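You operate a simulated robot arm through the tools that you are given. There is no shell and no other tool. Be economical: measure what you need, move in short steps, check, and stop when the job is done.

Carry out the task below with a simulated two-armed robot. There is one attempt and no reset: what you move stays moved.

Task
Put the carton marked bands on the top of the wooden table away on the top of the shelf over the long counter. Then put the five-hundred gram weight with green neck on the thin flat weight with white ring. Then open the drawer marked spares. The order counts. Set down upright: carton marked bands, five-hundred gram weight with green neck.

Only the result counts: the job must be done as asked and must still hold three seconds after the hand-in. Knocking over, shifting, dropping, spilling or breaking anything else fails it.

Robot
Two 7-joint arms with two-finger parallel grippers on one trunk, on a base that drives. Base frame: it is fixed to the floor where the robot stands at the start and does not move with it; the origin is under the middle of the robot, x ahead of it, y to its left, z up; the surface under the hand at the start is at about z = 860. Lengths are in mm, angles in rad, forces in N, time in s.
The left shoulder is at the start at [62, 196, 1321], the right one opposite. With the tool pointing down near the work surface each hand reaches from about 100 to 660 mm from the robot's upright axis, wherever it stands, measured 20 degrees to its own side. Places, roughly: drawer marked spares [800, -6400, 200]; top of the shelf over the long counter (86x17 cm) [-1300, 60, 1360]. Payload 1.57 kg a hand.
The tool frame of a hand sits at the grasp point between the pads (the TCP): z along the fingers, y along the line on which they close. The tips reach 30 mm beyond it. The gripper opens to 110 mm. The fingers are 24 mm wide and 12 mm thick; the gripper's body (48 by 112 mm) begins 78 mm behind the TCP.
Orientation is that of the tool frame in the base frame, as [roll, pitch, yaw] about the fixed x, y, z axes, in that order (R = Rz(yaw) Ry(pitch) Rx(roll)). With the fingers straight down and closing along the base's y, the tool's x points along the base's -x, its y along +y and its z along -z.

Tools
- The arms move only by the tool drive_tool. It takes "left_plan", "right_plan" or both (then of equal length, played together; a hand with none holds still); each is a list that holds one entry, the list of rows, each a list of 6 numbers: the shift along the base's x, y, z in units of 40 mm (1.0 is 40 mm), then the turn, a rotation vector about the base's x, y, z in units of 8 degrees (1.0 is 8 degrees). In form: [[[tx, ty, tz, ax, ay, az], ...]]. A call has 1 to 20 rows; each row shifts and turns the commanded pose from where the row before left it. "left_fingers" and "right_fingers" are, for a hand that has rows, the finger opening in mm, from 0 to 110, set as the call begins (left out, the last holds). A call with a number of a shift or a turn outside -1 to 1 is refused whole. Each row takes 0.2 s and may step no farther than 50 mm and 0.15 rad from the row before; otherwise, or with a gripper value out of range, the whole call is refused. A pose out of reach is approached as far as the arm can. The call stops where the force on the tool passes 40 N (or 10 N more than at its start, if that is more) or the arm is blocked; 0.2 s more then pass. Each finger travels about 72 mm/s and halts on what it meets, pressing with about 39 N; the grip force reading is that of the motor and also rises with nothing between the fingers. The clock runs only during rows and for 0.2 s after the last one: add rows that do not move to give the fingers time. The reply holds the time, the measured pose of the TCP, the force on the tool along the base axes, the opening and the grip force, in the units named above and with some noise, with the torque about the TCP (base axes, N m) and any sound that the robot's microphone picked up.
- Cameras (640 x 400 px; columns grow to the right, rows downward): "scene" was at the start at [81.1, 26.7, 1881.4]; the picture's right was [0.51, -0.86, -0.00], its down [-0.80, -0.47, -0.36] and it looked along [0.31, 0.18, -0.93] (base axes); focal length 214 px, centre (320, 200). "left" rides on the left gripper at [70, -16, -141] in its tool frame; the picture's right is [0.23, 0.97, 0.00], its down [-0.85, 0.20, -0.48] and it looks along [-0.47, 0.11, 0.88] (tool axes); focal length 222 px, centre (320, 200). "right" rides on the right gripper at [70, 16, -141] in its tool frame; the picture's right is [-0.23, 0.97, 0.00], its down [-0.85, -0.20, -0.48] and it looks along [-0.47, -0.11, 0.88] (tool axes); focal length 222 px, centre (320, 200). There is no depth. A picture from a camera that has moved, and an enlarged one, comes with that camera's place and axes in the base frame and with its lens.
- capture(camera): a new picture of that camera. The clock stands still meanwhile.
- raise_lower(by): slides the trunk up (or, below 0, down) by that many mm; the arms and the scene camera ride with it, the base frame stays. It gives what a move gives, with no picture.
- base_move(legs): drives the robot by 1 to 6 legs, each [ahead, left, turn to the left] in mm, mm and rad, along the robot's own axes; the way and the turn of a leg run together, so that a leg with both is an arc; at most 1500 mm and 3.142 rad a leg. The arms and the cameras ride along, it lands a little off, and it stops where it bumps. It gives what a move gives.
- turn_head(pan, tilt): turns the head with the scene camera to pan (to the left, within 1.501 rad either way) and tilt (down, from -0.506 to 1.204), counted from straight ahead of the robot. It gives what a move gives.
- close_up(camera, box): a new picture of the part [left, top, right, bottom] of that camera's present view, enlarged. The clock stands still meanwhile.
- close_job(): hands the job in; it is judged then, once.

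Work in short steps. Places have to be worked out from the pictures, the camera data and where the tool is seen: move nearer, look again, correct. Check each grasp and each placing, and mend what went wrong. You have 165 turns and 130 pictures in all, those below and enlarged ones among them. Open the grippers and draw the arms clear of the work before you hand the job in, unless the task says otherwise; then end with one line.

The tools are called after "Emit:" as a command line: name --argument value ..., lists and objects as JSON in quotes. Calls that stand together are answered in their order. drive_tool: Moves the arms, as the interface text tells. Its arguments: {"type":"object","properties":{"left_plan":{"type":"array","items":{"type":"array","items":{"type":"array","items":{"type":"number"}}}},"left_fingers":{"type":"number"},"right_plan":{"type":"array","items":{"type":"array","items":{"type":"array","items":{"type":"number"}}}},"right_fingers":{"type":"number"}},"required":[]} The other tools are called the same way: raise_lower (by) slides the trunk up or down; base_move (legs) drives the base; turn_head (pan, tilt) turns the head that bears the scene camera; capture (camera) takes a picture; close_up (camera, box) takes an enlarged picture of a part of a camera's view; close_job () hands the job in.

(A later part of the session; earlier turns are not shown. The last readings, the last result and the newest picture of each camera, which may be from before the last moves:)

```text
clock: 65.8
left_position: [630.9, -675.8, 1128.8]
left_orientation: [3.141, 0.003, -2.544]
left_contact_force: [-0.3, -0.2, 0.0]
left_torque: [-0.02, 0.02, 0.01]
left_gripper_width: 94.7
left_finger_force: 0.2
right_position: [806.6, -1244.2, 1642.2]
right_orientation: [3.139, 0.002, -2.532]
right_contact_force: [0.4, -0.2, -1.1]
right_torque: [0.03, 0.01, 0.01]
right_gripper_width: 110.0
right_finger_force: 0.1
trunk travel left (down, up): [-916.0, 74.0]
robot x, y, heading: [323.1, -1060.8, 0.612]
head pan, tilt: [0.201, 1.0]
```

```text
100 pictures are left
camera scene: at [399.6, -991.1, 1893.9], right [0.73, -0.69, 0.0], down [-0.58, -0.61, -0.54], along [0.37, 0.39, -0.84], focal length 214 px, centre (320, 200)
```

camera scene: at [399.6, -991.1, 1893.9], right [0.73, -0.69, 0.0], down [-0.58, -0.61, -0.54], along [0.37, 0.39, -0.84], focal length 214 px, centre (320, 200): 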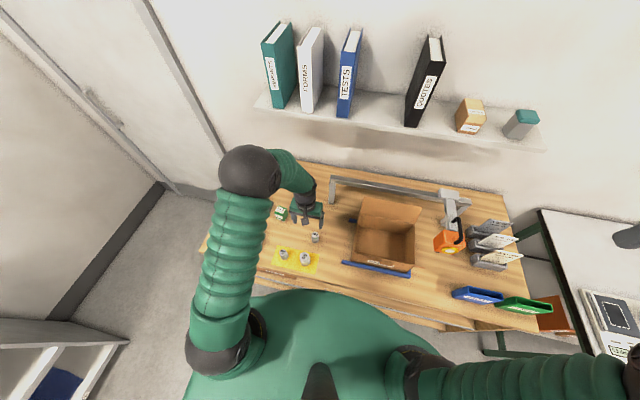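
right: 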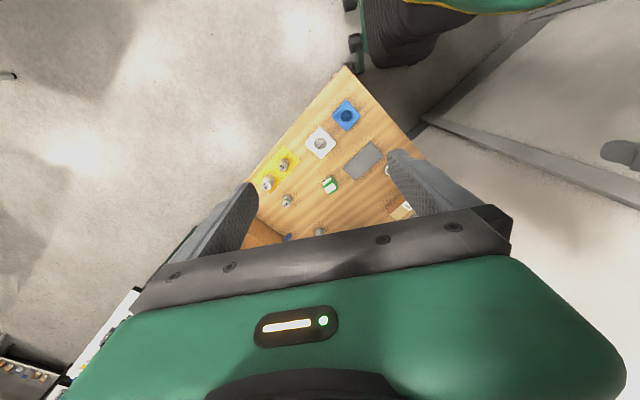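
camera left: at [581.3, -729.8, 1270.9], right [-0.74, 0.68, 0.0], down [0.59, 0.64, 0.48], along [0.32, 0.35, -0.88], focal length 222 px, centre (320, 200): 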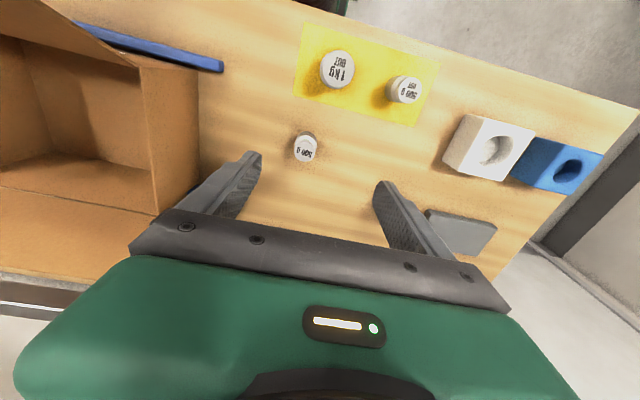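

The weight stands at about (666,-675). I centre over it, descend to z≈985 and check.

Emit:
drive_tool --left_plan '[[[0.87, 0.03, 0, 0, 0, 0], [0, 0, -0.9, 0, 0, 0], [0, 0, -0.9, 0, 0, 0], [0, 0, -0.9, 0, 0, 0], [0, 0, -0.9, 0, 0, 0]]]' --left_fingers 100

Emit:
capture --camera "left"

```text
clock: 67.0
left_position: [663.6, -674.1, 985.6]
left_orientation: [3.139, 0.001, -2.545]
left_contact_force: [-0.1, 0.3, -0.4]
left_torque: [-0.03, 0.05, 0.01]
left_gripper_width: 100.2
left_finger_force: 0.0
right_position: [807.1, -1244.5, 1642.9]
right_orientation: [3.14, 0.0, -2.532]
right_contact_force: [-0.3, 0.4, -0.6]
right_torque: [0.0, 0.0, -0.04]
right_gripper_width: 109.9
right_finger_force: 0.2
trunk travel left (down, up): [-916.0, 74.0]
robot x, y, heading: [321.0, -1058.6, 0.611]
head pan, tilt: [0.201, 1.0]
```

```text
99 pictures are left
camera left: at [614.7, -729.0, 1126.9], right [-0.74, 0.68, 0.0], down [0.59, 0.65, 0.48], along [0.32, 0.35, -0.88], focal length 222 px, centre (320, 200)
```

left: 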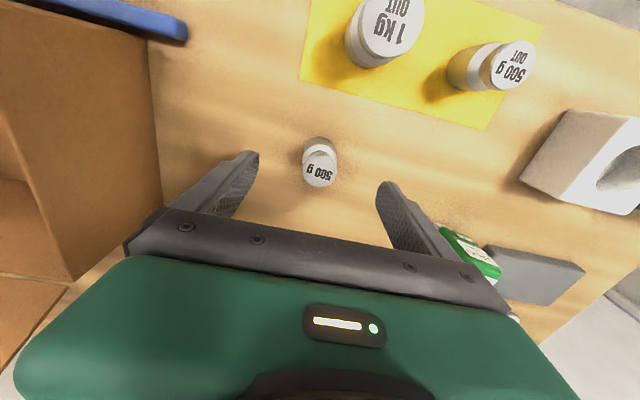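

The weight is right on the tool axis. I descend to z≈905 and close.

Emit:
drive_tool --left_plan '[[[0, 0, -0.7, 0, 0, 0], [0, 0, -0.7, 0, 0, 0], [0, 0, -0.62, 0, 0, 0]]]'

Emit:
drive_tool --left_plan '[[[0, 0, 0, 0, 0, 0], [0, 0, 0, 0, 0, 0], [0, 0, 0, 0, 0, 0], [0, 0, 0, 0, 0, 0], [0, 0, 0, 0, 0, 0], [0, 0, 0, 0, 0, 0]]]' --left_fingers 0

Emit:
capture --camera "left"

```text
clock: 67.8
left_position: [663.6, -674.6, 905.5]
left_orientation: [3.139, 0.004, -2.544]
left_contact_force: [0.5, 0.3, 0.2]
left_torque: [0.0, 0.04, 0.04]
left_gripper_width: 99.9
left_finger_force: 0.0
right_position: [806.1, -1244.5, 1641.9]
right_orientation: [3.14, 0.003, -2.533]
right_contact_force: [0.5, 0.1, 0.1]
right_torque: [-0.02, -0.01, 0.02]
right_gripper_width: 109.9
right_finger_force: 0.0
trunk travel left (down, up): [-916.0, 74.0]
robot x, y, heading: [320.9, -1059.0, 0.612]
head pan, tilt: [0.201, 1.0]
```

```text
clock: 69.2
left_position: [663.5, -674.9, 904.3]
left_orientation: [3.14, 0.002, -2.544]
left_contact_force: [0.3, 1.1, -0.4]
left_torque: [-0.05, -0.07, 0.05]
left_gripper_width: 37.3
left_finger_force: 39.1
right_position: [805.7, -1244.0, 1643.0]
right_orientation: [3.14, 0.001, -2.533]
right_contact_force: [0.5, -0.6, 0.3]
right_torque: [0.02, -0.02, 0.01]
right_gripper_width: 109.9
right_finger_force: 0.1
trunk travel left (down, up): [-916.0, 74.0]
robot x, y, heading: [324.0, -1061.7, 0.614]
head pan, tilt: [0.201, 1.0]
```

```text
98 pictures are left
camera left: at [613.8, -729.7, 1046.8], right [-0.74, 0.68, 0.0], down [0.59, 0.65, 0.48], along [0.32, 0.35, -0.88], focal length 222 px, centre (320, 200)
```

left: 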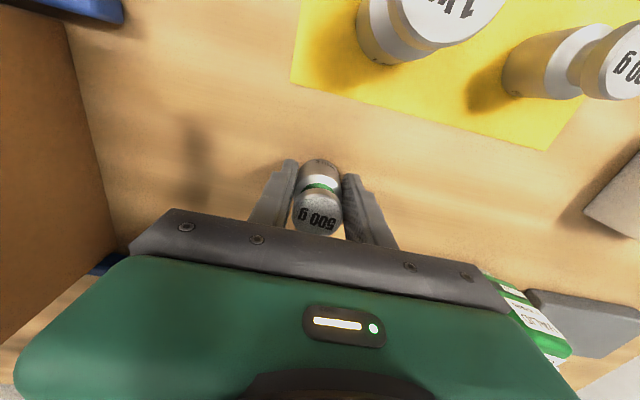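

Gripped firmly at 37.3 mm. I lift it clear and pull the hand back toward the robot.

Emit:
drive_tool --left_plan '[[[0, 0, 0.5, 0, 0, 0], [0, 0, 0.9, 0, 0, 0], [0, 0, 0.95, 0, 0, 0], [0, 0, 0.95, 0, 0, 0], [0, 0, 0.95, 0, 0, 0], [-0.5, -0.35, 0.7, 0, 0, 0], [-0.5, -0.35, 0.7, 0, 0, 0], [-0.5, -0.35, 0.7, 0, 0, 0], [-0.5, -0.35, 0.7, 0, 0, 0], [-0.5, -0.35, 0.7, 0, 0, 0], [-0.5, -0.35, 0.7, 0, 0, 0]]]'

Emit:
base_move --legs '[[-155, 0, 0], [0, 1120, 0], [0, 0, -1.573]]'

Emit:
capture --camera "left"

```text
clock: 71.7
left_position: [538.9, -760.1, 1244.1]
left_orientation: [3.139, 0.003, -2.546]
left_contact_force: [-1.3, 0.0, -4.5]
left_torque: [0.01, -0.01, -0.01]
left_gripper_width: 37.0
left_finger_force: 39.1
right_position: [803.4, -1245.6, 1643.5]
right_orientation: [3.141, 0.006, -2.533]
right_contact_force: [0.3, 0.1, -0.1]
right_torque: [-0.01, -0.02, -0.02]
right_gripper_width: 109.9
right_finger_force: 0.0
trunk travel left (down, up): [-916.0, 74.0]
robot x, y, heading: [319.7, -1063.2, 0.611]
head pan, tilt: [0.201, 1.0]
```

```text
clock: 80.1
left_position: [-72.1, -94.7, 1237.3]
left_orientation: [-3.112, -0.004, -3.031]
left_contact_force: [0.3, -0.8, -4.9]
left_torque: [0.05, 0.07, 0.01]
left_gripper_width: 36.9
left_finger_force: 38.5
right_position: [-70.1, -633.2, 1656.6]
right_orientation: [-3.107, 0.0, -3.02]
right_contact_force: [0.5, -1.2, -0.1]
right_torque: [0.05, 0.02, 0.01]
right_gripper_width: 109.8
right_finger_force: 0.2
trunk travel left (down, up): [-916.0, 74.0]
robot x, y, heading: [-407.4, -294.6, 0.11]
head pan, tilt: [0.201, 1.0]
stopped in leg 3: the robot was blocked; the commanded pose is now the measured one
```

```text
97 pictures are left
camera left: at [-139.5, -116.1, 1379.8], right [-0.33, 0.94, -0.03], down [0.83, 0.31, 0.47], along [0.45, 0.13, -0.88], focal length 222 px, centre (320, 200)
```

left: 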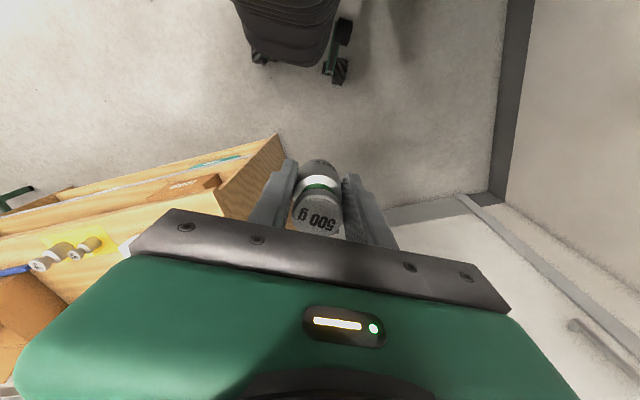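

The turn was blocked: the base's rear corner touched the long counter's end. I move away from it by 130 mm along the free direction.

Emit:
base_move --legs '[[65, -120, 0]]'

Emit:
turn_head --pan 1.5 --tilt 0.6

Emit:
capture --camera "scene"

```text
clock: 81.4
left_position: [-8.0, -179.5, 1236.1]
left_orientation: [-3.091, 0.006, -3.03]
left_contact_force: [-0.6, -1.0, -5.1]
left_torque: [0.07, -0.01, 0.04]
left_gripper_width: 37.1
left_finger_force: 38.9
right_position: [-12.4, -712.5, 1666.5]
right_orientation: [-3.085, 0.01, -3.017]
right_contact_force: [-1.0, -0.8, -0.4]
right_torque: [0.11, -0.11, 0.02]
right_gripper_width: 110.0
right_finger_force: 0.0
trunk travel left (down, up): [-916.0, 74.0]
robot x, y, heading: [-330.9, -401.2, 0.111]
head pan, tilt: [0.201, 1.0]
```

```text
clock: 82.8
left_position: [0.6, -230.3, 1242.2]
left_orientation: [-3.132, 0.003, -3.034]
left_contact_force: [1.3, -0.9, -4.8]
left_torque: [0.04, 0.02, -0.03]
left_gripper_width: 37.0
left_finger_force: 38.9
right_position: [0.1, -777.2, 1649.8]
right_orientation: [-3.127, 0.006, -3.023]
right_contact_force: [0.1, -0.7, -0.3]
right_torque: [0.01, 0.06, -0.01]
right_gripper_width: 110.2
right_finger_force: 0.1
trunk travel left (down, up): [-916.0, 74.0]
robot x, y, heading: [-332.1, -407.7, 0.108]
head pan, tilt: [1.499, 0.6]
```

```text
96 pictures are left
camera scene: at [-299.6, -347.9, 1927.3], right [1.0, 0.04, 0.0], down [0.02, -0.55, -0.83], along [-0.04, 0.83, -0.55], focal length 214 px, centre (320, 200)
```

scene: 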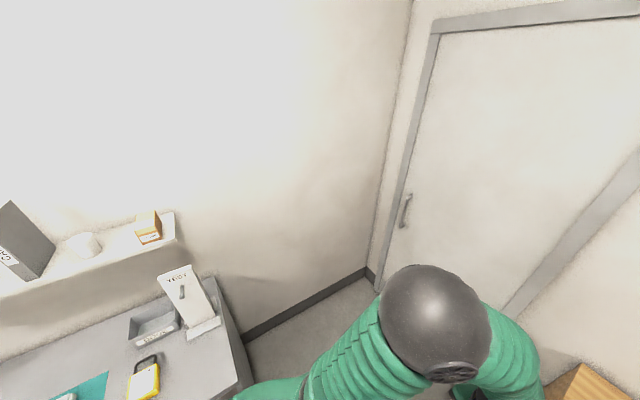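

Counter items and the carton on the shelf are all in place. I finish the turn here, where there is room.

Emit:
base_move --legs '[[0, 0, -1.069]]'

```text
clock: 86.0
left_position: [2.2, -601.0, 1239.5]
left_orientation: [-3.114, 0.001, 2.177]
left_contact_force: [0.9, 0.3, -4.1]
left_torque: [-0.01, 0.06, 0.0]
left_gripper_width: 37.0
left_finger_force: 38.7
right_position: [-473.6, -856.4, 1658.7]
right_orientation: [-3.109, 0.007, 2.187]
right_contact_force: [-0.7, -0.2, -0.5]
right_torque: [-0.01, 0.01, -0.01]
right_gripper_width: 110.0
right_finger_force: 0.0
trunk travel left (down, up): [-916.0, 74.0]
robot x, y, heading: [-326.1, -403.9, -0.963]
head pan, tilt: [1.499, 0.6]
```

Emit:
base_move --legs '[[0, 160, 0], [-160, 80, 0], [0, 300, 0]]'

Emit:
turn_head --pan 0.3 --tilt 0.95

Emit:
capture --camera "scene"

```text
clock: 90.1
left_position: [327.9, -182.6, 1243.9]
left_orientation: [-3.14, 0.003, 2.168]
left_contact_force: [-1.4, -0.9, -4.8]
left_torque: [0.08, -0.02, -0.01]
left_gripper_width: 36.9
left_finger_force: 39.1
right_position: [-158.5, -444.2, 1646.7]
right_orientation: [-3.137, 0.003, 2.181]
right_contact_force: [-0.2, 0.6, -0.6]
right_torque: [-0.01, 0.02, 0.01]
right_gripper_width: 110.1
right_finger_force: 0.0
trunk travel left (down, up): [-916.0, 74.0]
robot x, y, heading: [21.0, 31.7, -0.966]
head pan, tilt: [1.499, 0.6]
```

```text
clock: 91.5
left_position: [362.4, -158.3, 1239.6]
left_orientation: [-3.106, 0.004, 2.171]
left_contact_force: [1.4, 1.1, -4.0]
left_torque: [0.0, 0.05, 0.0]
left_gripper_width: 36.9
left_finger_force: 39.1
right_position: [-114.2, -409.6, 1660.0]
right_orientation: [-3.1, 0.008, 2.183]
right_contact_force: [0.3, -0.2, -0.3]
right_torque: [0.05, -0.02, 0.02]
right_gripper_width: 110.0
right_finger_force: 0.1
trunk travel left (down, up): [-916.0, 74.0]
robot x, y, heading: [23.5, 36.4, -0.968]
head pan, tilt: [0.3, 0.949]
```

```text
95 pictures are left
camera scene: at [114.0, -26.8, 1897.3], right [-0.62, -0.79, 0.01], down [-0.64, 0.5, -0.58], along [0.45, -0.36, -0.82], focal length 214 px, centre (320, 200)
```

scene: 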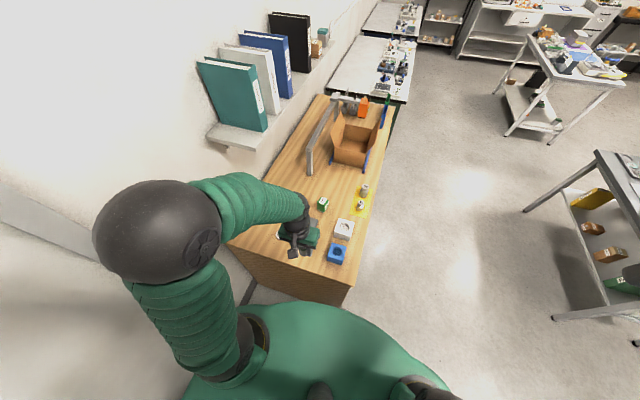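

The tool readings show a slight tilt of the whole robot. I hold still for a moment to see whether it settles.

Emit:
drive_tool --left_plan '[[[0, 0, 0, 0, 0, 0], [0, 0, 0, 0, 0, 0], [0, 0, 0, 0, 0, 0], [0, 0, 0, 0, 0, 0], [0, 0, 0, 0, 0, 0], [0, 0, 0, 0, 0, 0], [0, 0, 0, 0, 0, 0], [0, 0, 0, 0, 0, 0]]]'

Emit:
drive_tool --left_plan '[[[0, 0, 0, 0, 0, 0], [0, 0, 0, 0, 0, 0]]]'

```text
clock: 93.3
left_position: [346.3, -166.3, 1241.4]
left_orientation: [-3.115, 0.003, 2.17]
left_contact_force: [0.8, 0.4, -4.6]
left_torque: [0.06, 0.0, -0.01]
left_gripper_width: 37.1
left_finger_force: 39.2
right_position: [-131.4, -420.2, 1656.0]
right_orientation: [-3.116, 0.006, 2.181]
right_contact_force: [0.2, 0.9, 0.7]
right_torque: [-0.01, 0.01, 0.01]
right_gripper_width: 109.9
right_finger_force: 0.1
trunk travel left (down, up): [-916.0, 74.0]
robot x, y, heading: [20.8, 33.0, -0.966]
head pan, tilt: [0.3, 0.949]
```

```text
clock: 93.9
left_position: [334.1, -176.3, 1241.9]
left_orientation: [-3.128, 0.003, 2.165]
left_contact_force: [0.2, -0.1, -5.0]
left_torque: [0.01, 0.06, 0.0]
left_gripper_width: 37.0
left_finger_force: 39.1
right_position: [-145.9, -434.0, 1650.2]
right_orientation: [-3.124, 0.003, 2.181]
right_contact_force: [0.8, 0.0, -0.6]
right_torque: [0.0, 0.02, 0.01]
right_gripper_width: 110.0
right_finger_force: 0.2
trunk travel left (down, up): [-916.0, 74.0]
robot x, y, heading: [19.2, 32.6, -0.964]
head pan, tilt: [0.3, 0.949]
```

The robot is rocking sideways; I wait longer for it to die out.

Emit:
drive_tool --left_plan '[[[0, 0, 0, 0, 0, 0], [0, 0, 0, 0, 0, 0], [0, 0, 0, 0, 0, 0], [0, 0, 0, 0, 0, 0], [0, 0, 0, 0, 0, 0], [0, 0, 0, 0, 0, 0], [0, 0, 0, 0, 0, 0], [0, 0, 0, 0, 0, 0], [0, 0, 0, 0, 0, 0], [0, 0, 0, 0, 0, 0], [0, 0, 0, 0, 0, 0], [0, 0, 0, 0, 0, 0], [0, 0, 0, 0, 0, 0], [0, 0, 0, 0, 0, 0], [0, 0, 0, 0, 0, 0], [0, 0, 0, 0, 0, 0], [0, 0, 0, 0, 0, 0], [0, 0, 0, 0, 0, 0], [0, 0, 0, 0, 0, 0], [0, 0, 0, 0, 0, 0]]]'

Emit:
drive_tool --left_plan '[[[0, 0, 0, 0, 0, 0], [0, 0, 0, 0, 0, 0]]]'

Emit:
drive_tool --left_plan '[[[0, 0, 0, 0, 0, 0], [0, 0, 0, 0, 0, 0]]]'

```text
clock: 98.1
left_position: [344.5, -168.7, 1241.3]
left_orientation: [-3.121, 0.003, 2.167]
left_contact_force: [0.1, 0.4, -3.6]
left_torque: [0.01, 0.05, -0.01]
left_gripper_width: 36.8
left_finger_force: 39.0
right_position: [-135.1, -426.9, 1654.6]
right_orientation: [-3.117, 0.007, 2.179]
right_contact_force: [-0.4, 0.2, -0.3]
right_torque: [-0.02, -0.03, -0.01]
right_gripper_width: 109.9
right_finger_force: 0.0
trunk travel left (down, up): [-916.0, 74.0]
robot x, y, heading: [21.2, 31.9, -0.967]
head pan, tilt: [0.3, 0.949]
```

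```text
clock: 98.7
left_position: [345.4, -170.5, 1239.8]
left_orientation: [-3.12, 0.003, 2.167]
left_contact_force: [-1.1, -0.2, -5.3]
left_torque: [0.04, 0.01, 0.0]
left_gripper_width: 37.0
left_finger_force: 38.9
right_position: [-134.7, -425.0, 1653.3]
right_orientation: [-3.117, 0.005, 2.18]
right_contact_force: [0.2, -0.1, -0.3]
right_torque: [0.01, 0.02, -0.01]
right_gripper_width: 110.0
right_finger_force: 0.1
trunk travel left (down, up): [-916.0, 74.0]
robot x, y, heading: [19.9, 29.9, -0.966]
head pan, tilt: [0.3, 0.949]
```

```text
clock: 99.3
left_position: [344.6, -169.3, 1241.5]
left_orientation: [-3.121, 0.002, 2.167]
left_contact_force: [0.1, -1.0, -4.4]
left_torque: [0.02, 0.03, 0.02]
left_gripper_width: 36.9
left_finger_force: 39.1
right_position: [-135.6, -425.6, 1654.0]
right_orientation: [-3.118, 0.005, 2.18]
right_contact_force: [0.0, 0.3, -0.3]
right_torque: [-0.03, 0.0, -0.01]
right_gripper_width: 110.0
right_finger_force: 0.1
trunk travel left (down, up): [-916.0, 74.0]
robot x, y, heading: [20.4, 35.6, -0.971]
head pan, tilt: [0.3, 0.949]
```

It settled with a small remaining lean of ~0.02 rad to the left. I check with the right camera whether the base stands on something.

Emit:
capture --camera "right"

Emit:
capture --camera "left"

Emit:
turn_head --pan -0.6 --tilt 1.2

Emit:
capture --camera "scene"

```text
94 pictures are left
camera right: at [-158.8, -356.2, 1794.8], right [0.93, 0.37, -0.02], down [0.33, -0.81, 0.49], along [0.16, -0.46, -0.87], focal length 222 px, centre (320, 200)
```

right: 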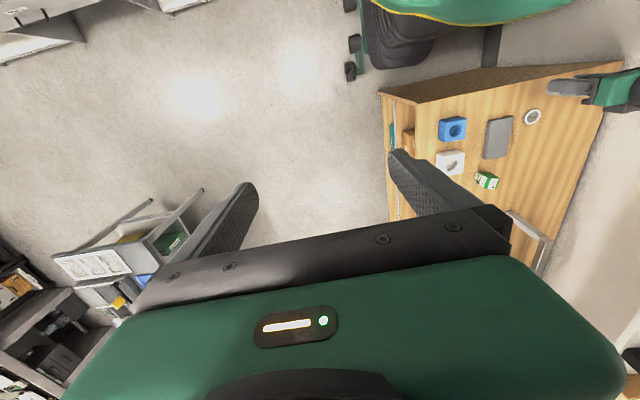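

```text
93 pictures are left
camera left: at [293.3, -120.7, 1382.8], right [0.68, 0.73, -0.02], down [0.65, -0.59, 0.48], along [0.34, -0.34, -0.88], focal length 222 px, centre (320, 200)
```

left: 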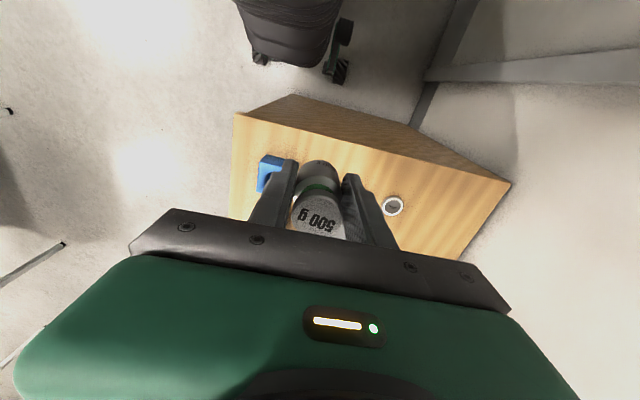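

```text
clock: 100.5
left_position: [345.1, -170.1, 1241.8]
left_orientation: [-3.12, 0.003, 2.168]
left_contact_force: [-0.5, 0.6, -5.3]
left_torque: [0.01, 0.03, -0.06]
left_gripper_width: 36.8
left_finger_force: 38.8
right_position: [-135.3, -425.6, 1653.3]
right_orientation: [-3.116, 0.006, 2.179]
right_contact_force: [0.3, 0.0, -0.5]
right_torque: [0.0, 0.01, -0.02]
right_gripper_width: 109.9
right_finger_force: 0.0
trunk travel left (down, up): [-916.0, 74.0]
robot x, y, heading: [23.7, 30.8, -0.968]
head pan, tilt: [-0.6, 1.201]
```

```text
92 pictures are left
camera scene: at [40.3, -50.3, 1881.3], right [-1.0, 0.0, 0.0], down [0.0, 0.93, -0.36], along [0.0, -0.36, -0.93], focal length 214 px, centre (320, 200)
```

scene: 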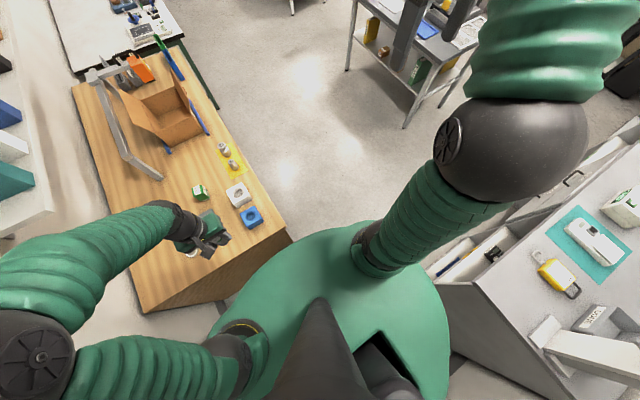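

The head camera is level, so the lean is only baked into the arm's commanded pose from the bump. I correct the left tool's tilt and then drive left 180 and ahead 65 to the table's end stance.

Emit:
drive_tool --left_plan '[[[0, 0, 0, 0.086, -0.127, 0], [0, 0, 0, 0, 0, 0], [0, 0, 0, 0, 0, 0]]]'

Emit:
base_move --legs '[[0, 180, 0], [65, 0, 0]]'

Emit:
drive_tool --left_plan '[[[0, 0, 0, 0, 0, 0], [0, 0, 0, 0, 0, 0], [0, 0, 0, 0, 0, 0], [0, 0, 0, 0, 0, 0], [0, 0, 0, 0, 0, 0], [0, 0, 0, 0, 0, 0], [0, 0, 0, 0, 0, 0], [0, 0, 0, 0, 0, 0], [0, 0, 0, 0, 0, 0], [0, 0, 0, 0, 0, 0]]]'

Emit:
capture --camera "left"

```text
clock: 101.3
left_position: [345.1, -168.7, 1240.1]
left_orientation: [3.14, 0.004, 2.167]
left_contact_force: [0.0, 0.7, -4.9]
left_torque: [0.0, 0.05, 0.02]
left_gripper_width: 37.0
left_finger_force: 39.1
right_position: [-135.6, -425.4, 1654.1]
right_orientation: [-3.117, 0.005, 2.18]
right_contact_force: [-0.1, 0.3, -0.6]
right_torque: [0.01, -0.01, -0.03]
right_gripper_width: 109.8
right_finger_force: 0.1
trunk travel left (down, up): [-916.0, 74.0]
robot x, y, heading: [24.8, 32.6, -0.968]
head pan, tilt: [-0.6, 1.201]
```

```text
clock: 103.4
left_position: [527.0, -104.4, 1244.7]
left_orientation: [-3.135, 0.015, 2.167]
left_contact_force: [0.0, 0.4, -4.9]
left_torque: [-0.03, 0.03, -0.02]
left_gripper_width: 37.1
left_finger_force: 39.1
right_position: [46.5, -354.9, 1660.0]
right_orientation: [-3.11, 0.018, 2.18]
right_contact_force: [-0.2, 0.5, 1.1]
right_torque: [-0.09, -0.06, 0.01]
right_gripper_width: 110.0
right_finger_force: 0.0
trunk travel left (down, up): [-916.0, 74.0]
robot x, y, heading: [213.3, 78.4, -0.968]
head pan, tilt: [-0.6, 1.201]
```

```text
clock: 105.6
left_position: [513.4, -130.3, 1244.1]
left_orientation: [3.126, 0.004, 2.164]
left_contact_force: [-0.2, -0.3, -4.7]
left_torque: [0.03, -0.04, -0.01]
left_gripper_width: 36.7
left_finger_force: 38.8
right_position: [27.5, -388.0, 1648.4]
right_orientation: [-3.131, 0.008, 2.178]
right_contact_force: [0.0, -0.3, -0.8]
right_torque: [-0.01, 0.0, -0.02]
right_gripper_width: 109.9
right_finger_force: 0.0
trunk travel left (down, up): [-916.0, 74.0]
robot x, y, heading: [208.9, 80.9, -0.969]
head pan, tilt: [-0.6, 1.201]
```

```text
91 pictures are left
camera left: at [457.4, -83.2, 1385.1], right [0.68, 0.73, 0.01], down [0.64, -0.6, 0.49], along [0.36, -0.32, -0.87], focal length 222 px, centre (320, 200)
```

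left: 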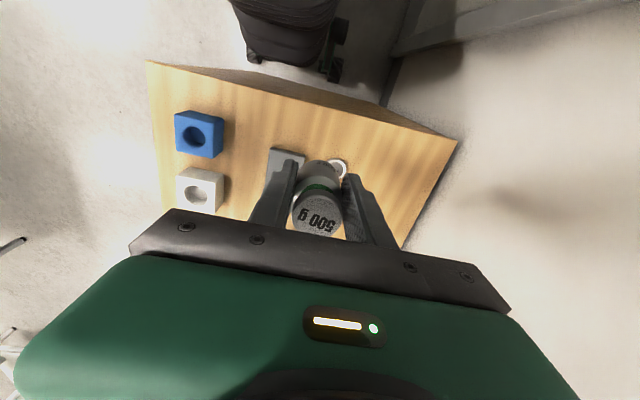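

Still rocking slightly after the drive; I wait for it to settle before the fine work.

Emit:
drive_tool --left_plan '[[[0, 0, 0, 0, 0, 0], [0, 0, 0, 0, 0, 0], [0, 0, 0, 0, 0, 0], [0, 0, 0, 0, 0, 0], [0, 0, 0, 0, 0, 0], [0, 0, 0, 0, 0, 0], [0, 0, 0, 0, 0, 0], [0, 0, 0, 0, 0, 0], [0, 0, 0, 0, 0, 0], [0, 0, 0, 0, 0, 0], [0, 0, 0, 0, 0, 0], [0, 0, 0, 0, 0, 0], [0, 0, 0, 0, 0, 0], [0, 0, 0, 0, 0, 0], [0, 0, 0, 0, 0, 0], [0, 0, 0, 0, 0, 0], [0, 0, 0, 0, 0, 0], [0, 0, 0, 0, 0, 0], [0, 0, 0, 0, 0, 0], [0, 0, 0, 0, 0, 0]]]'

Emit:
turn_head --pan 0.2 --tilt 1.1

Emit:
drive_tool --left_plan '[[[0, 0, 0, 0, 0, 0], [0, 0, 0, 0, 0, 0], [0, 0, 0, 0, 0, 0], [0, 0, 0, 0, 0, 0], [0, 0, 0, 0, 0, 0], [0, 0, 0, 0, 0, 0], [0, 0, 0, 0, 0, 0], [0, 0, 0, 0, 0, 0], [0, 0, 0, 0, 0, 0], [0, 0, 0, 0, 0, 0]]]'

Emit:
capture --camera "scene"

```text
clock: 109.8
left_position: [523.0, -123.2, 1241.9]
left_orientation: [3.135, 0.006, 2.168]
left_contact_force: [-0.2, 0.4, -4.5]
left_torque: [0.02, 0.01, -0.03]
left_gripper_width: 36.6
left_finger_force: 38.9
right_position: [40.3, -379.9, 1653.1]
right_orientation: [-3.123, 0.006, 2.18]
right_contact_force: [0.6, 1.4, 0.2]
right_torque: [-0.01, -0.01, 0.0]
right_gripper_width: 110.2
right_finger_force: 0.1
trunk travel left (down, up): [-916.0, 74.0]
robot x, y, heading: [206.7, 79.2, -0.963]
head pan, tilt: [-0.6, 1.201]
```

```text
clock: 111.0
left_position: [523.7, -123.5, 1242.4]
left_orientation: [3.133, 0.005, 2.168]
left_contact_force: [0.6, -0.2, -5.0]
left_torque: [0.03, 0.0, 0.02]
left_gripper_width: 37.2
left_finger_force: 38.7
right_position: [41.6, -378.9, 1651.2]
right_orientation: [-3.121, 0.006, 2.181]
right_contact_force: [0.4, -0.2, 0.4]
right_torque: [-0.03, 0.01, -0.02]
right_gripper_width: 109.6
right_finger_force: 0.0
trunk travel left (down, up): [-916.0, 74.0]
robot x, y, heading: [210.6, 83.8, -0.975]
head pan, tilt: [0.201, 1.1]
```

```text
clock: 113.2
left_position: [524.0, -122.5, 1242.3]
left_orientation: [3.135, 0.006, 2.17]
left_contact_force: [0.3, 0.0, -4.7]
left_torque: [0.02, 0.0, -0.02]
left_gripper_width: 36.8
left_finger_force: 39.3
right_position: [40.8, -380.3, 1652.5]
right_orientation: [-3.124, 0.006, 2.179]
right_contact_force: [-0.2, 0.0, -0.9]
right_torque: [0.03, 0.01, 0.0]
right_gripper_width: 109.9
right_finger_force: 0.1
trunk travel left (down, up): [-916.0, 74.0]
robot x, y, heading: [206.1, 80.1, -0.969]
head pan, tilt: [0.201, 1.1]
```

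```text
90 pictures are left
camera scene: at [271.2, 10.0, 1887.3], right [-0.69, -0.72, 0.0], down [-0.64, 0.62, -0.45], along [0.33, -0.31, -0.89], focal length 214 px, centre (320, 200)
```

scene: 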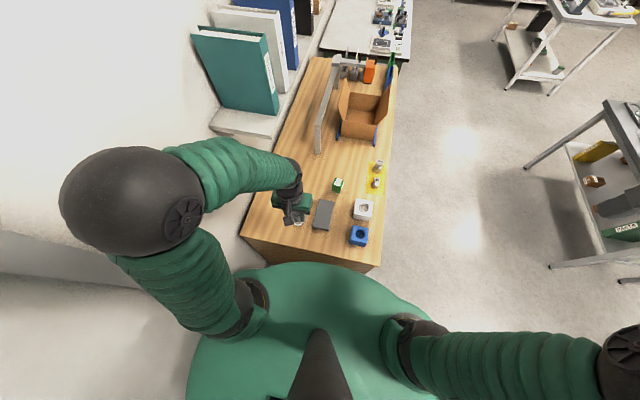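

Settled. I move above the 200 g disc near (636,-187) at z≈1000, trimming the tilt, and look.

Emit:
drive_tool --left_plan '[[[0.4, -0.229, -0.86, 0.008, 0.063, 0], [0.4, -0.229, -0.86, 0, 0, 0], [0.4, -0.229, -0.86, 0, 0, 0], [0.4, -0.229, -0.86, 0, 0, 0], [0.4, -0.229, -0.86, 0, 0, 0], [0.4, -0.229, -0.86, 0, 0, 0], [0.4, -0.229, -0.86, 0, 0, 0], [0, 0, 0, 0, 0, 0], [0, 0, 0, 0, 0, 0]]]'

Emit:
capture --camera "left"

Emit:
close_up --camera "left" --box '[240, 80, 400, 240]'

```text
clock: 115.2
left_position: [637.4, -188.4, 1002.1]
left_orientation: [-3.142, 0.0, 2.169]
left_contact_force: [0.4, -0.5, -5.3]
left_torque: [0.07, 0.04, -0.01]
left_gripper_width: 36.8
left_finger_force: 39.1
right_position: [40.4, -380.2, 1652.1]
right_orientation: [-3.122, 0.007, 2.177]
right_contact_force: [0.0, -0.1, 0.2]
right_torque: [0.02, 0.02, -0.04]
right_gripper_width: 109.9
right_finger_force: 0.1
trunk travel left (down, up): [-916.0, 74.0]
robot x, y, heading: [210.0, 82.3, -0.969]
head pan, tilt: [0.201, 1.1]
```

```text
89 pictures are left
camera left: at [583.3, -141.4, 1143.1], right [0.68, 0.73, 0.0], down [0.65, -0.6, 0.48], along [0.35, -0.32, -0.88], focal length 222 px, centre (320, 200)
```

left: 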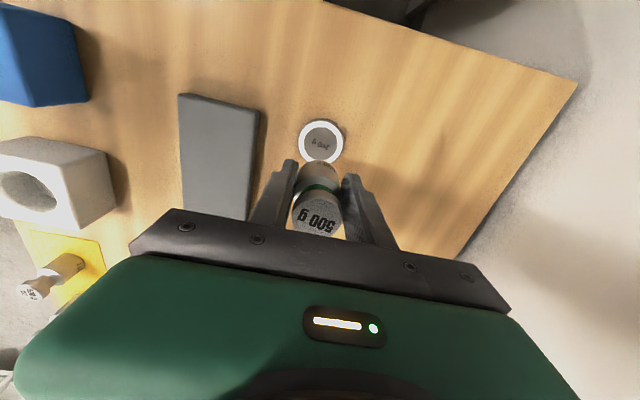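

```text
2.50 times, centred on (320, 160) of left
camera zoom: at [583.3, -141.4, 1143.1], right [0.68, 0.73, 0.0], down [0.65, -0.6, 0.48], along [0.35, -0.32, -0.88], focal length 555 px, centre (320, 300)
```

zoom: 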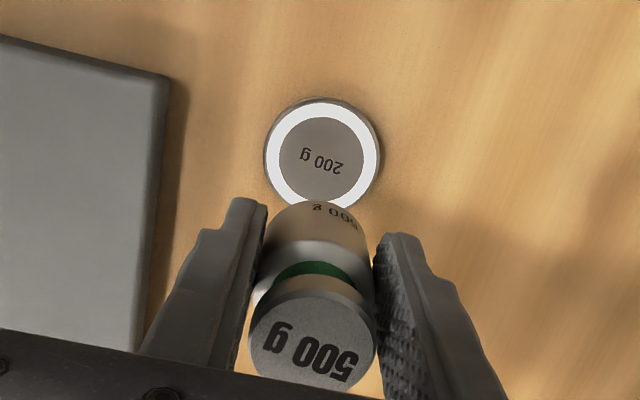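

The disc (≈56 mm wide) is ~7 mm nearer the robot than the tool axis, and the weight sits ~5 mm forward in the grip. I shift back ~11 mm and lower to z≈940 to check.

Emit:
drive_tool --left_plan '[[[-0.125, 0.26, 0, 0, 0, 0], [0, 0, -0.5, 0, 0, 0], [0, 0, -0.5, 0, 0, 0], [0, 0, -0.5, 0, 0, 0], [0, 0, 0, 0, 0, 0]]]'

Emit:
close_up --camera "left" --box '[240, 80, 400, 240]'

Emit:
close_up --camera "scene" --box '[240, 160, 380, 260]'

```text
clock: 116.4
left_position: [630.0, -176.1, 940.0]
left_orientation: [-3.141, 0.0, 2.168]
left_contact_force: [-0.3, 0.3, -5.2]
left_torque: [0.03, 0.0, -0.02]
left_gripper_width: 36.9
left_finger_force: 39.0
right_position: [40.8, -379.7, 1651.9]
right_orientation: [-3.121, 0.006, 2.18]
right_contact_force: [-0.1, 0.1, -0.1]
right_torque: [-0.02, 0.01, 0.0]
right_gripper_width: 110.0
right_finger_force: 0.1
trunk travel left (down, up): [-916.0, 74.0]
robot x, y, heading: [210.0, 80.7, -0.968]
head pan, tilt: [0.201, 1.1]
```

```text
2.50 times, centred on (320, 160) of left
camera zoom: at [577.3, -130.0, 1082.9], right [0.68, 0.73, 0.0], down [0.65, -0.6, 0.48], along [0.35, -0.32, -0.88], focal length 555 px, centre (320, 300)
```

zoom: 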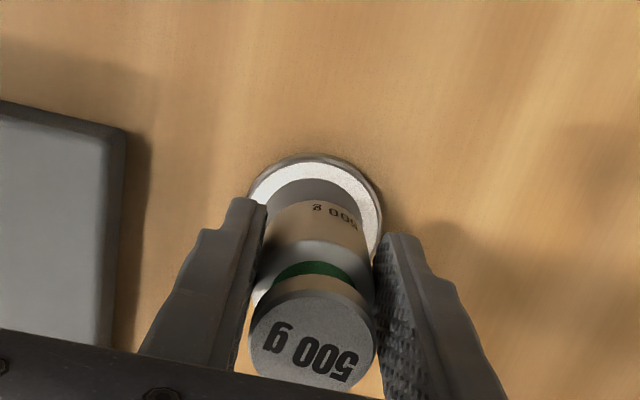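

```text
4.00 times, centred on (310, 210) of scene
camera zoom: at [272.2, 9.7, 1887.3], right [-0.69, -0.72, 0.0], down [-0.64, 0.62, -0.45], along [0.33, -0.31, -0.89], focal length 858 px, centre (360, 160)
```

zoom: 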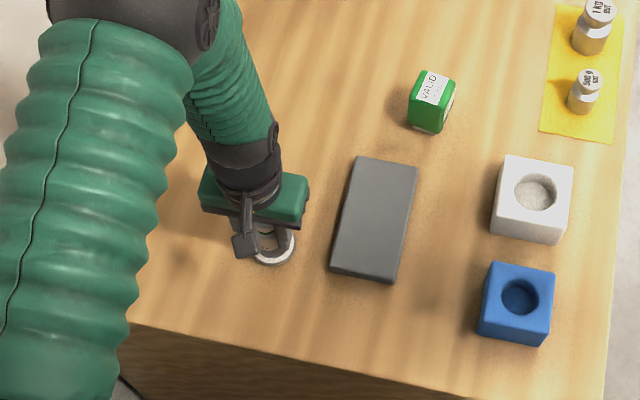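

Weight and disc are concentric within a few mm. I lower slowly to contact.

Emit:
drive_tool --left_plan '[[[0, 0, -0.3, 0, 0, 0], [0, 0, -0.15, 0, 0, 0], [0, 0, 0, 0, 0, 0]]]'

Emit:
drive_tool --left_plan '[[[0, 0, -0.08, 0, 0, 0], [0, 0, 0, 0, 0, 0]]]'

```text
clock: 117.2
left_position: [629.8, -176.9, 924.1]
left_orientation: [3.141, 0.001, 2.168]
left_contact_force: [-0.4, -0.1, -5.1]
left_torque: [0.05, 0.05, 0.0]
left_gripper_width: 36.9
left_finger_force: 38.6
right_position: [41.3, -379.7, 1652.8]
right_orientation: [-3.124, 0.007, 2.18]
right_contact_force: [-0.6, 0.1, 0.6]
right_torque: [0.02, 0.02, 0.02]
right_gripper_width: 110.3
right_finger_force: 0.0
trunk travel left (down, up): [-916.0, 74.0]
robot x, y, heading: [206.2, 78.9, -0.969]
head pan, tilt: [0.201, 1.1]
```

```text
clock: 117.8
left_position: [630.8, -176.1, 919.9]
left_orientation: [-3.141, 0.001, 2.168]
left_contact_force: [0.0, -0.5, -4.3]
left_torque: [0.06, 0.03, 0.0]
left_gripper_width: 37.0
left_finger_force: 39.0
right_position: [40.3, -379.5, 1652.9]
right_orientation: [-3.124, 0.007, 2.18]
right_contact_force: [0.0, 0.8, 0.1]
right_torque: [-0.05, 0.02, -0.02]
right_gripper_width: 110.0
right_finger_force: 0.0
trunk travel left (down, up): [-916.0, 74.0]
robot x, y, heading: [211.1, 77.7, -0.966]
head pan, tilt: [0.201, 1.1]
```

No contact yet; I continue in 2–3 mm steps.

Emit:
drive_tool --left_plan '[[[0, 0, -0.07, 0, 0, 0], [0, 0, 0, 0, 0, 0]]]'

Emit:
drive_tool --left_plan '[[[0, 0, -0.05, 0, 0, 0], [0, 0, 0, 0, 0, 0]]]'

```text
clock: 118.4
left_position: [629.7, -177.6, 917.3]
left_orientation: [3.141, -0.003, 2.169]
left_contact_force: [-0.2, -1.0, -5.1]
left_torque: [0.05, 0.05, 0.02]
left_gripper_width: 37.0
left_finger_force: 39.2
right_position: [41.3, -380.1, 1652.8]
right_orientation: [-3.121, 0.007, 2.18]
right_contact_force: [-0.4, -1.0, -0.7]
right_torque: [0.01, -0.01, 0.0]
right_gripper_width: 110.2
right_finger_force: 0.1
trunk travel left (down, up): [-916.0, 74.0]
robot x, y, heading: [206.5, 82.3, -0.969]
head pan, tilt: [0.201, 1.1]
```

```text
clock: 119.0
left_position: [630.9, -177.3, 915.4]
left_orientation: [-3.142, -0.001, 2.166]
left_contact_force: [0.1, -0.1, -4.7]
left_torque: [0.04, 0.01, -0.02]
left_gripper_width: 37.0
left_finger_force: 38.5
right_position: [41.1, -379.4, 1651.2]
right_orientation: [-3.121, 0.008, 2.18]
right_contact_force: [0.6, -0.7, 0.5]
right_torque: [-0.02, 0.0, 0.02]
right_gripper_width: 109.9
right_finger_force: 0.0
trunk travel left (down, up): [-916.0, 74.0]
robot x, y, heading: [210.9, 83.0, -0.966]
head pan, tilt: [0.201, 1.1]
```

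Emit:
drive_tool --left_plan '[[[0, 0, -0.05, 0, 0, 0], [0, 0, 0, 0, 0, 0]]]'

Emit:
close_up --camera "left" --box '[240, 80, 400, 240]'

```text
clock: 119.6
left_position: [630.3, -176.9, 913.6]
left_orientation: [-3.141, 0.002, 2.168]
left_contact_force: [2.1, 0.5, 11.5]
left_torque: [-0.13, -0.14, 0.03]
left_gripper_width: 36.6
left_finger_force: 38.5
right_position: [38.9, -377.8, 1654.2]
right_orientation: [-3.123, 0.009, 2.18]
right_contact_force: [-0.3, 0.6, -0.3]
right_torque: [0.04, -0.04, -0.01]
right_gripper_width: 109.8
right_finger_force: 0.1
trunk travel left (down, up): [-916.0, 74.0]
robot x, y, heading: [206.4, 82.6, -0.966]
head pan, tilt: [0.201, 1.1]
```

```text
2.50 times, centred on (320, 160) of left
camera zoom: at [576.7, -129.7, 1056.3], right [0.68, 0.74, 0.0], down [0.65, -0.59, 0.48], along [0.35, -0.32, -0.88], focal length 555 px, centre (320, 300)
```

zoom: 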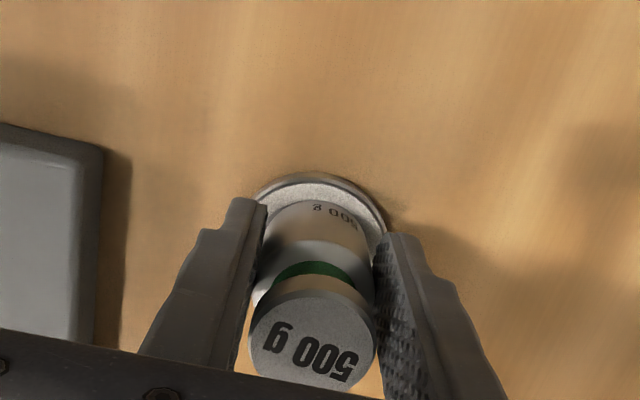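

Contact felt (≈16 N) and the weight sits centred on the disc. I release and rise straight up.

Emit:
drive_tool --left_plan '[[[0, 0, 0.02, 0, 0, 0], [0, 0, 0, 0, 0, 0], [0, 0, 0, 0, 0, 0]]]' --left_fingers 75

Emit:
drive_tool --left_plan '[[[0, 0, 0.4, 0, 0, 0], [0, 0, 0.6, 0, 0, 0], [0, 0, 0.8, 0, 0, 0], [0, 0, 0.9, 0, 0, 0], [0, 0, 0.9, 0, 0, 0]]]'

Emit:
capture --camera "left"

```text
clock: 120.4
left_position: [630.0, -175.8, 914.2]
left_orientation: [-3.141, 0.0, 2.168]
left_contact_force: [-0.9, 0.2, 0.4]
left_torque: [0.03, 0.01, 0.01]
left_gripper_width: 75.2
left_finger_force: 0.0
right_position: [40.3, -378.9, 1653.3]
right_orientation: [-3.122, 0.007, 2.179]
right_contact_force: [-0.4, 1.0, -0.3]
right_torque: [0.01, -0.03, -0.02]
right_gripper_width: 110.1
right_finger_force: 0.1
trunk travel left (down, up): [-916.0, 74.0]
robot x, y, heading: [209.1, 79.2, -0.959]
head pan, tilt: [0.201, 1.1]
```

```text
clock: 121.6
left_position: [628.8, -175.3, 1058.9]
left_orientation: [-3.142, 0.0, 2.168]
left_contact_force: [-0.1, 0.3, 0.5]
left_torque: [-0.02, -0.01, -0.01]
left_gripper_width: 75.2
left_finger_force: 0.1
right_position: [39.7, -378.2, 1653.0]
right_orientation: [-3.123, 0.008, 2.177]
right_contact_force: [0.2, -1.1, 0.7]
right_torque: [0.0, -0.01, 0.01]
right_gripper_width: 110.0
right_finger_force: 0.0
trunk travel left (down, up): [-916.0, 74.0]
robot x, y, heading: [208.2, 80.5, -0.966]
head pan, tilt: [0.201, 1.1]
```

```text
84 pictures are left
camera left: at [576.1, -129.5, 1201.3], right [0.68, 0.73, 0.0], down [0.65, -0.6, 0.48], along [0.35, -0.32, -0.88], focal length 222 px, centre (320, 200)
```

left: 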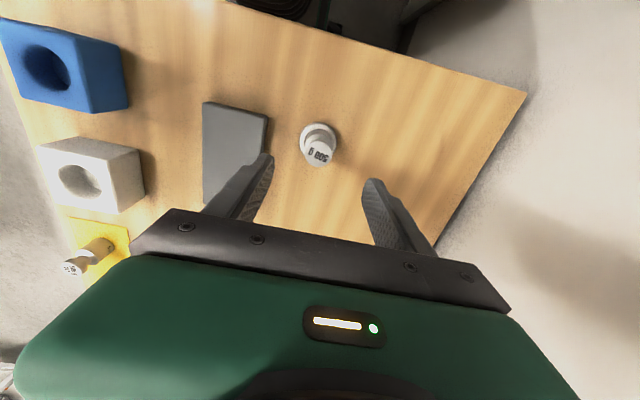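

The 500 g weight stands upright on the disc. I raise and retract the arm, then back out the way I came, avoiding the counter corner.

Emit:
drive_tool --left_plan '[[[0, 0, 0.95, 0, 0, 0], [0, 0, 0.95, 0, 0, 0], [0, 0, 0.95, 0, 0, 0], [0, 0, 0.95, 0, 0, 0], [0, 0, 0.95, 0, 0, 0], [-0.3, 0.45, 0.8, 0, 0, 0], [-0.3, 0.45, 0.8, 0, 0, 0], [-0.3, 0.45, 0.8, 0, 0, 0], [-0.3, 0.45, 0.8, 0, 0, 0]]]' --left_fingers 75

Emit:
base_move --legs '[[-80, 0, 0], [0, -480, 0], [165, -85, 0], [0, -500, 0]]'

Emit:
turn_head --pan -0.3 --tilt 0.4

Emit:
capture --camera "scene"

```text
clock: 123.6
left_position: [582.3, -103.3, 1378.1]
left_orientation: [-3.141, 0.0, 2.165]
left_contact_force: [0.2, 0.3, -0.3]
left_torque: [-0.02, 0.01, 0.0]
left_gripper_width: 75.0
left_finger_force: 0.1
right_position: [38.5, -377.6, 1652.1]
right_orientation: [-3.123, 0.009, 2.181]
right_contact_force: [0.8, -0.1, 0.1]
right_torque: [-0.01, -0.04, 0.0]
right_gripper_width: 110.0
right_finger_force: 0.0
trunk travel left (down, up): [-916.0, 74.0]
robot x, y, heading: [208.4, 83.9, -0.965]
head pan, tilt: [0.201, 1.1]
```

```text
clock: 130.8
left_position: [-245.3, -778.6, 1375.6]
left_orientation: [-3.135, -0.003, 2.167]
left_contact_force: [-0.8, -0.3, -0.2]
left_torque: [0.0, 0.02, 0.02]
left_gripper_width: 74.8
left_finger_force: 0.0
right_position: [-786.2, -1051.0, 1655.2]
right_orientation: [-3.115, 0.009, 2.181]
right_contact_force: [-0.2, -0.7, 1.3]
right_torque: [0.0, 0.01, 0.03]
right_gripper_width: 109.9
right_finger_force: 0.1
trunk travel left (down, up): [-916.0, 74.0]
robot x, y, heading: [-630.4, -601.1, -0.967]
head pan, tilt: [0.201, 1.1]
```

```text
clock: 131.8
left_position: [-238.8, -773.2, 1375.2]
left_orientation: [-3.13, -0.003, 2.171]
left_contact_force: [0.3, -0.1, 0.3]
left_torque: [0.07, 0.01, -0.04]
left_gripper_width: 75.0
left_finger_force: 0.2
right_position: [-777.8, -1046.2, 1657.6]
right_orientation: [-3.11, 0.01, 2.179]
right_contact_force: [-0.9, 0.2, 0.4]
right_torque: [0.0, -0.02, 0.03]
right_gripper_width: 109.8
right_finger_force: 0.0
trunk travel left (down, up): [-916.0, 74.0]
robot x, y, heading: [-626.7, -595.9, -0.964]
head pan, tilt: [-0.3, 0.4]
```

```text
83 pictures are left
camera scene: at [-570.4, -703.1, 1944.3], right [-0.95, -0.3, 0.01], down [-0.12, 0.37, -0.92], along [0.27, -0.88, -0.39], focal length 214 px, centre (320, 200)
```

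scene: 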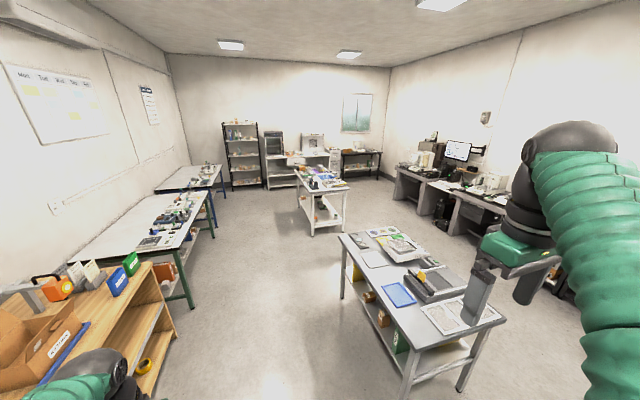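

The drawer place projects near pixel (334,176), by the bench at the far wall. I enlarge there.

Emit:
close_up --camera "scene" --box '[210, 110, 400, 240]'

```text
3.08 times, centred on (305, 175) of scene
camera zoom: at [-570.4, -703.1, 1944.3], right [-0.95, -0.3, 0.01], down [-0.12, 0.37, -0.92], along [0.27, -0.88, -0.39], focal length 660 px, centre (366, 277)
```

zoom: 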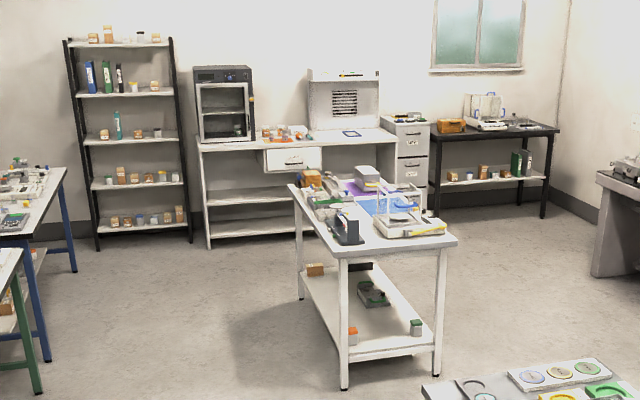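

The drawer cabinet stands right of the bench at the far wall, front facing me. I drive up the clear aisle between the tables and the carts.

Emit:
base_move --legs '[[1500, 0, 0], [1500, 0, 0], [1500, 0, 0]]'

Emit:
turn_head --pan -1.0 --tilt 0.6

Emit:
capture --camera "scene"

```text
clock: 153.2
left_position: [2344.7, -4426.4, 1376.6]
left_orientation: [-3.138, -0.001, 2.193]
left_contact_force: [0.0, 0.5, -0.4]
left_torque: [-0.01, 0.01, -0.02]
left_gripper_width: 74.9
left_finger_force: 0.0
right_position: [1808.0, -4712.0, 1654.7]
right_orientation: [-3.121, 0.008, 2.204]
right_contact_force: [0.2, 0.2, 0.1]
right_torque: [0.0, -0.01, -0.01]
right_gripper_width: 110.0
right_finger_force: 0.0
trunk travel left (down, up): [-916.0, 74.0]
robot x, y, heading: [1959.4, -4255.1, -0.943]
head pan, tilt: [-0.3, 0.4]
```

```text
clock: 154.3
left_position: [2345.6, -4427.3, 1376.2]
left_orientation: [-3.138, -0.002, 2.193]
left_contact_force: [-0.2, -0.3, 0.0]
left_torque: [-0.02, 0.0, -0.01]
left_gripper_width: 75.3
left_finger_force: 0.0
right_position: [1809.3, -4713.3, 1654.3]
right_orientation: [-3.118, 0.008, 2.204]
right_contact_force: [0.0, -0.4, 0.3]
right_torque: [0.05, -0.01, -0.04]
right_gripper_width: 110.0
right_finger_force: 0.0
trunk travel left (down, up): [-916.0, 74.0]
robot x, y, heading: [1959.1, -4249.5, -0.943]
head pan, tilt: [-1.0, 0.6]
```

```text
81 pictures are left
camera scene: at [1946.8, -4362.4, 1925.9], right [-0.93, 0.36, 0.0], down [0.21, 0.53, -0.82], along [-0.3, -0.77, -0.57], focal length 214 px, centre (320, 200)
```

scene: 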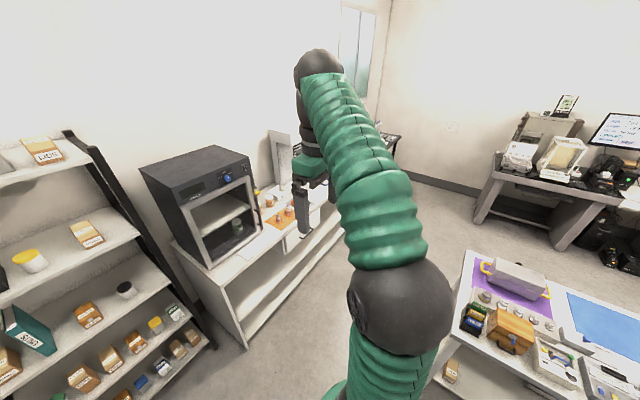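

I trim the heading, move ahead 350 mm into the gap between bench and cart, and strafe right 1450 mm.

Emit:
base_move --legs '[[350, 0, -0.019], [0, -1450, 0]]'

Emit:
turn_head --pan -0.6 --tilt 0.8

Emit:
capture --camera "scene"

```text
clock: 163.3
left_position: [1365.8, -5535.5, 1375.8]
left_orientation: [-3.138, 0.0, 2.171]
left_contact_force: [0.6, 0.6, 0.6]
left_torque: [0.0, -0.01, 0.02]
left_gripper_width: 75.1
left_finger_force: 0.1
right_position: [822.9, -5808.6, 1655.2]
right_orientation: [-3.117, 0.007, 2.181]
right_contact_force: [-0.6, -0.6, -0.2]
right_torque: [0.01, 0.04, 0.01]
right_gripper_width: 110.2
right_finger_force: 0.2
trunk travel left (down, up): [-916.0, 74.0]
robot x, y, heading: [983.4, -5354.2, -0.966]
head pan, tilt: [-1.0, 0.6]
```

```text
clock: 164.2
left_position: [1363.4, -5535.6, 1375.8]
left_orientation: [-3.137, -0.002, 2.169]
left_contact_force: [-0.2, -0.7, 0.1]
left_torque: [0.02, 0.01, -0.02]
left_gripper_width: 74.8
left_finger_force: 0.0
right_position: [823.4, -5810.3, 1654.0]
right_orientation: [-3.118, 0.008, 2.183]
right_contact_force: [0.4, -0.3, -0.5]
right_torque: [0.02, 0.04, -0.03]
right_gripper_width: 110.2
right_finger_force: 0.0
trunk travel left (down, up): [-916.0, 74.0]
robot x, y, heading: [979.5, -5356.3, -0.967]
head pan, tilt: [-0.6, 0.799]
```

```text
80 pictures are left
camera scene: at [1001.2, -5460.4, 1909.1], right [-1.0, 0.0, 0.0], down [0.0, 0.72, -0.7], along [0.0, -0.7, -0.72], focal length 214 px, centre (320, 200)
```

scene: 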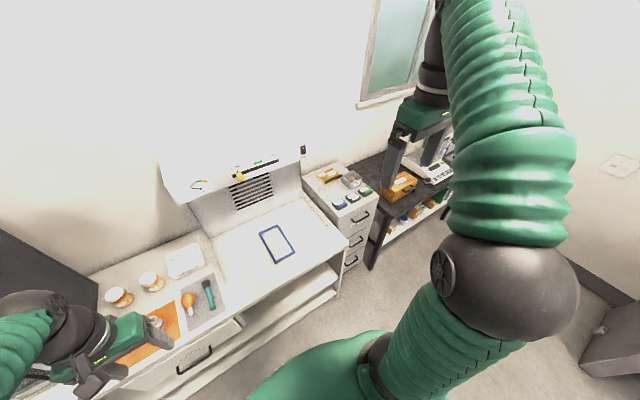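

The drawer cabinet is visible ahead-right; I enlarge it.

Emit:
close_up --camera "scene" --box '[290, 150, 420, 290]'

```text
2.86 times, centred on (355, 220) of scene
camera zoom: at [1001.2, -5460.4, 1909.1], right [-1.0, 0.0, 0.0], down [0.0, 0.72, -0.7], along [0.0, -0.7, -0.72], focal length 613 px, centre (220, 143)
```

zoom: 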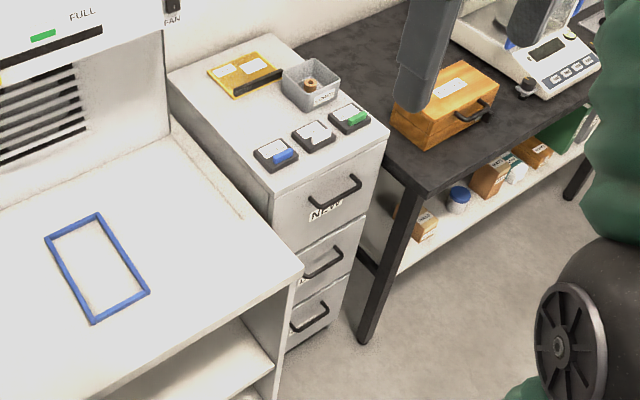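

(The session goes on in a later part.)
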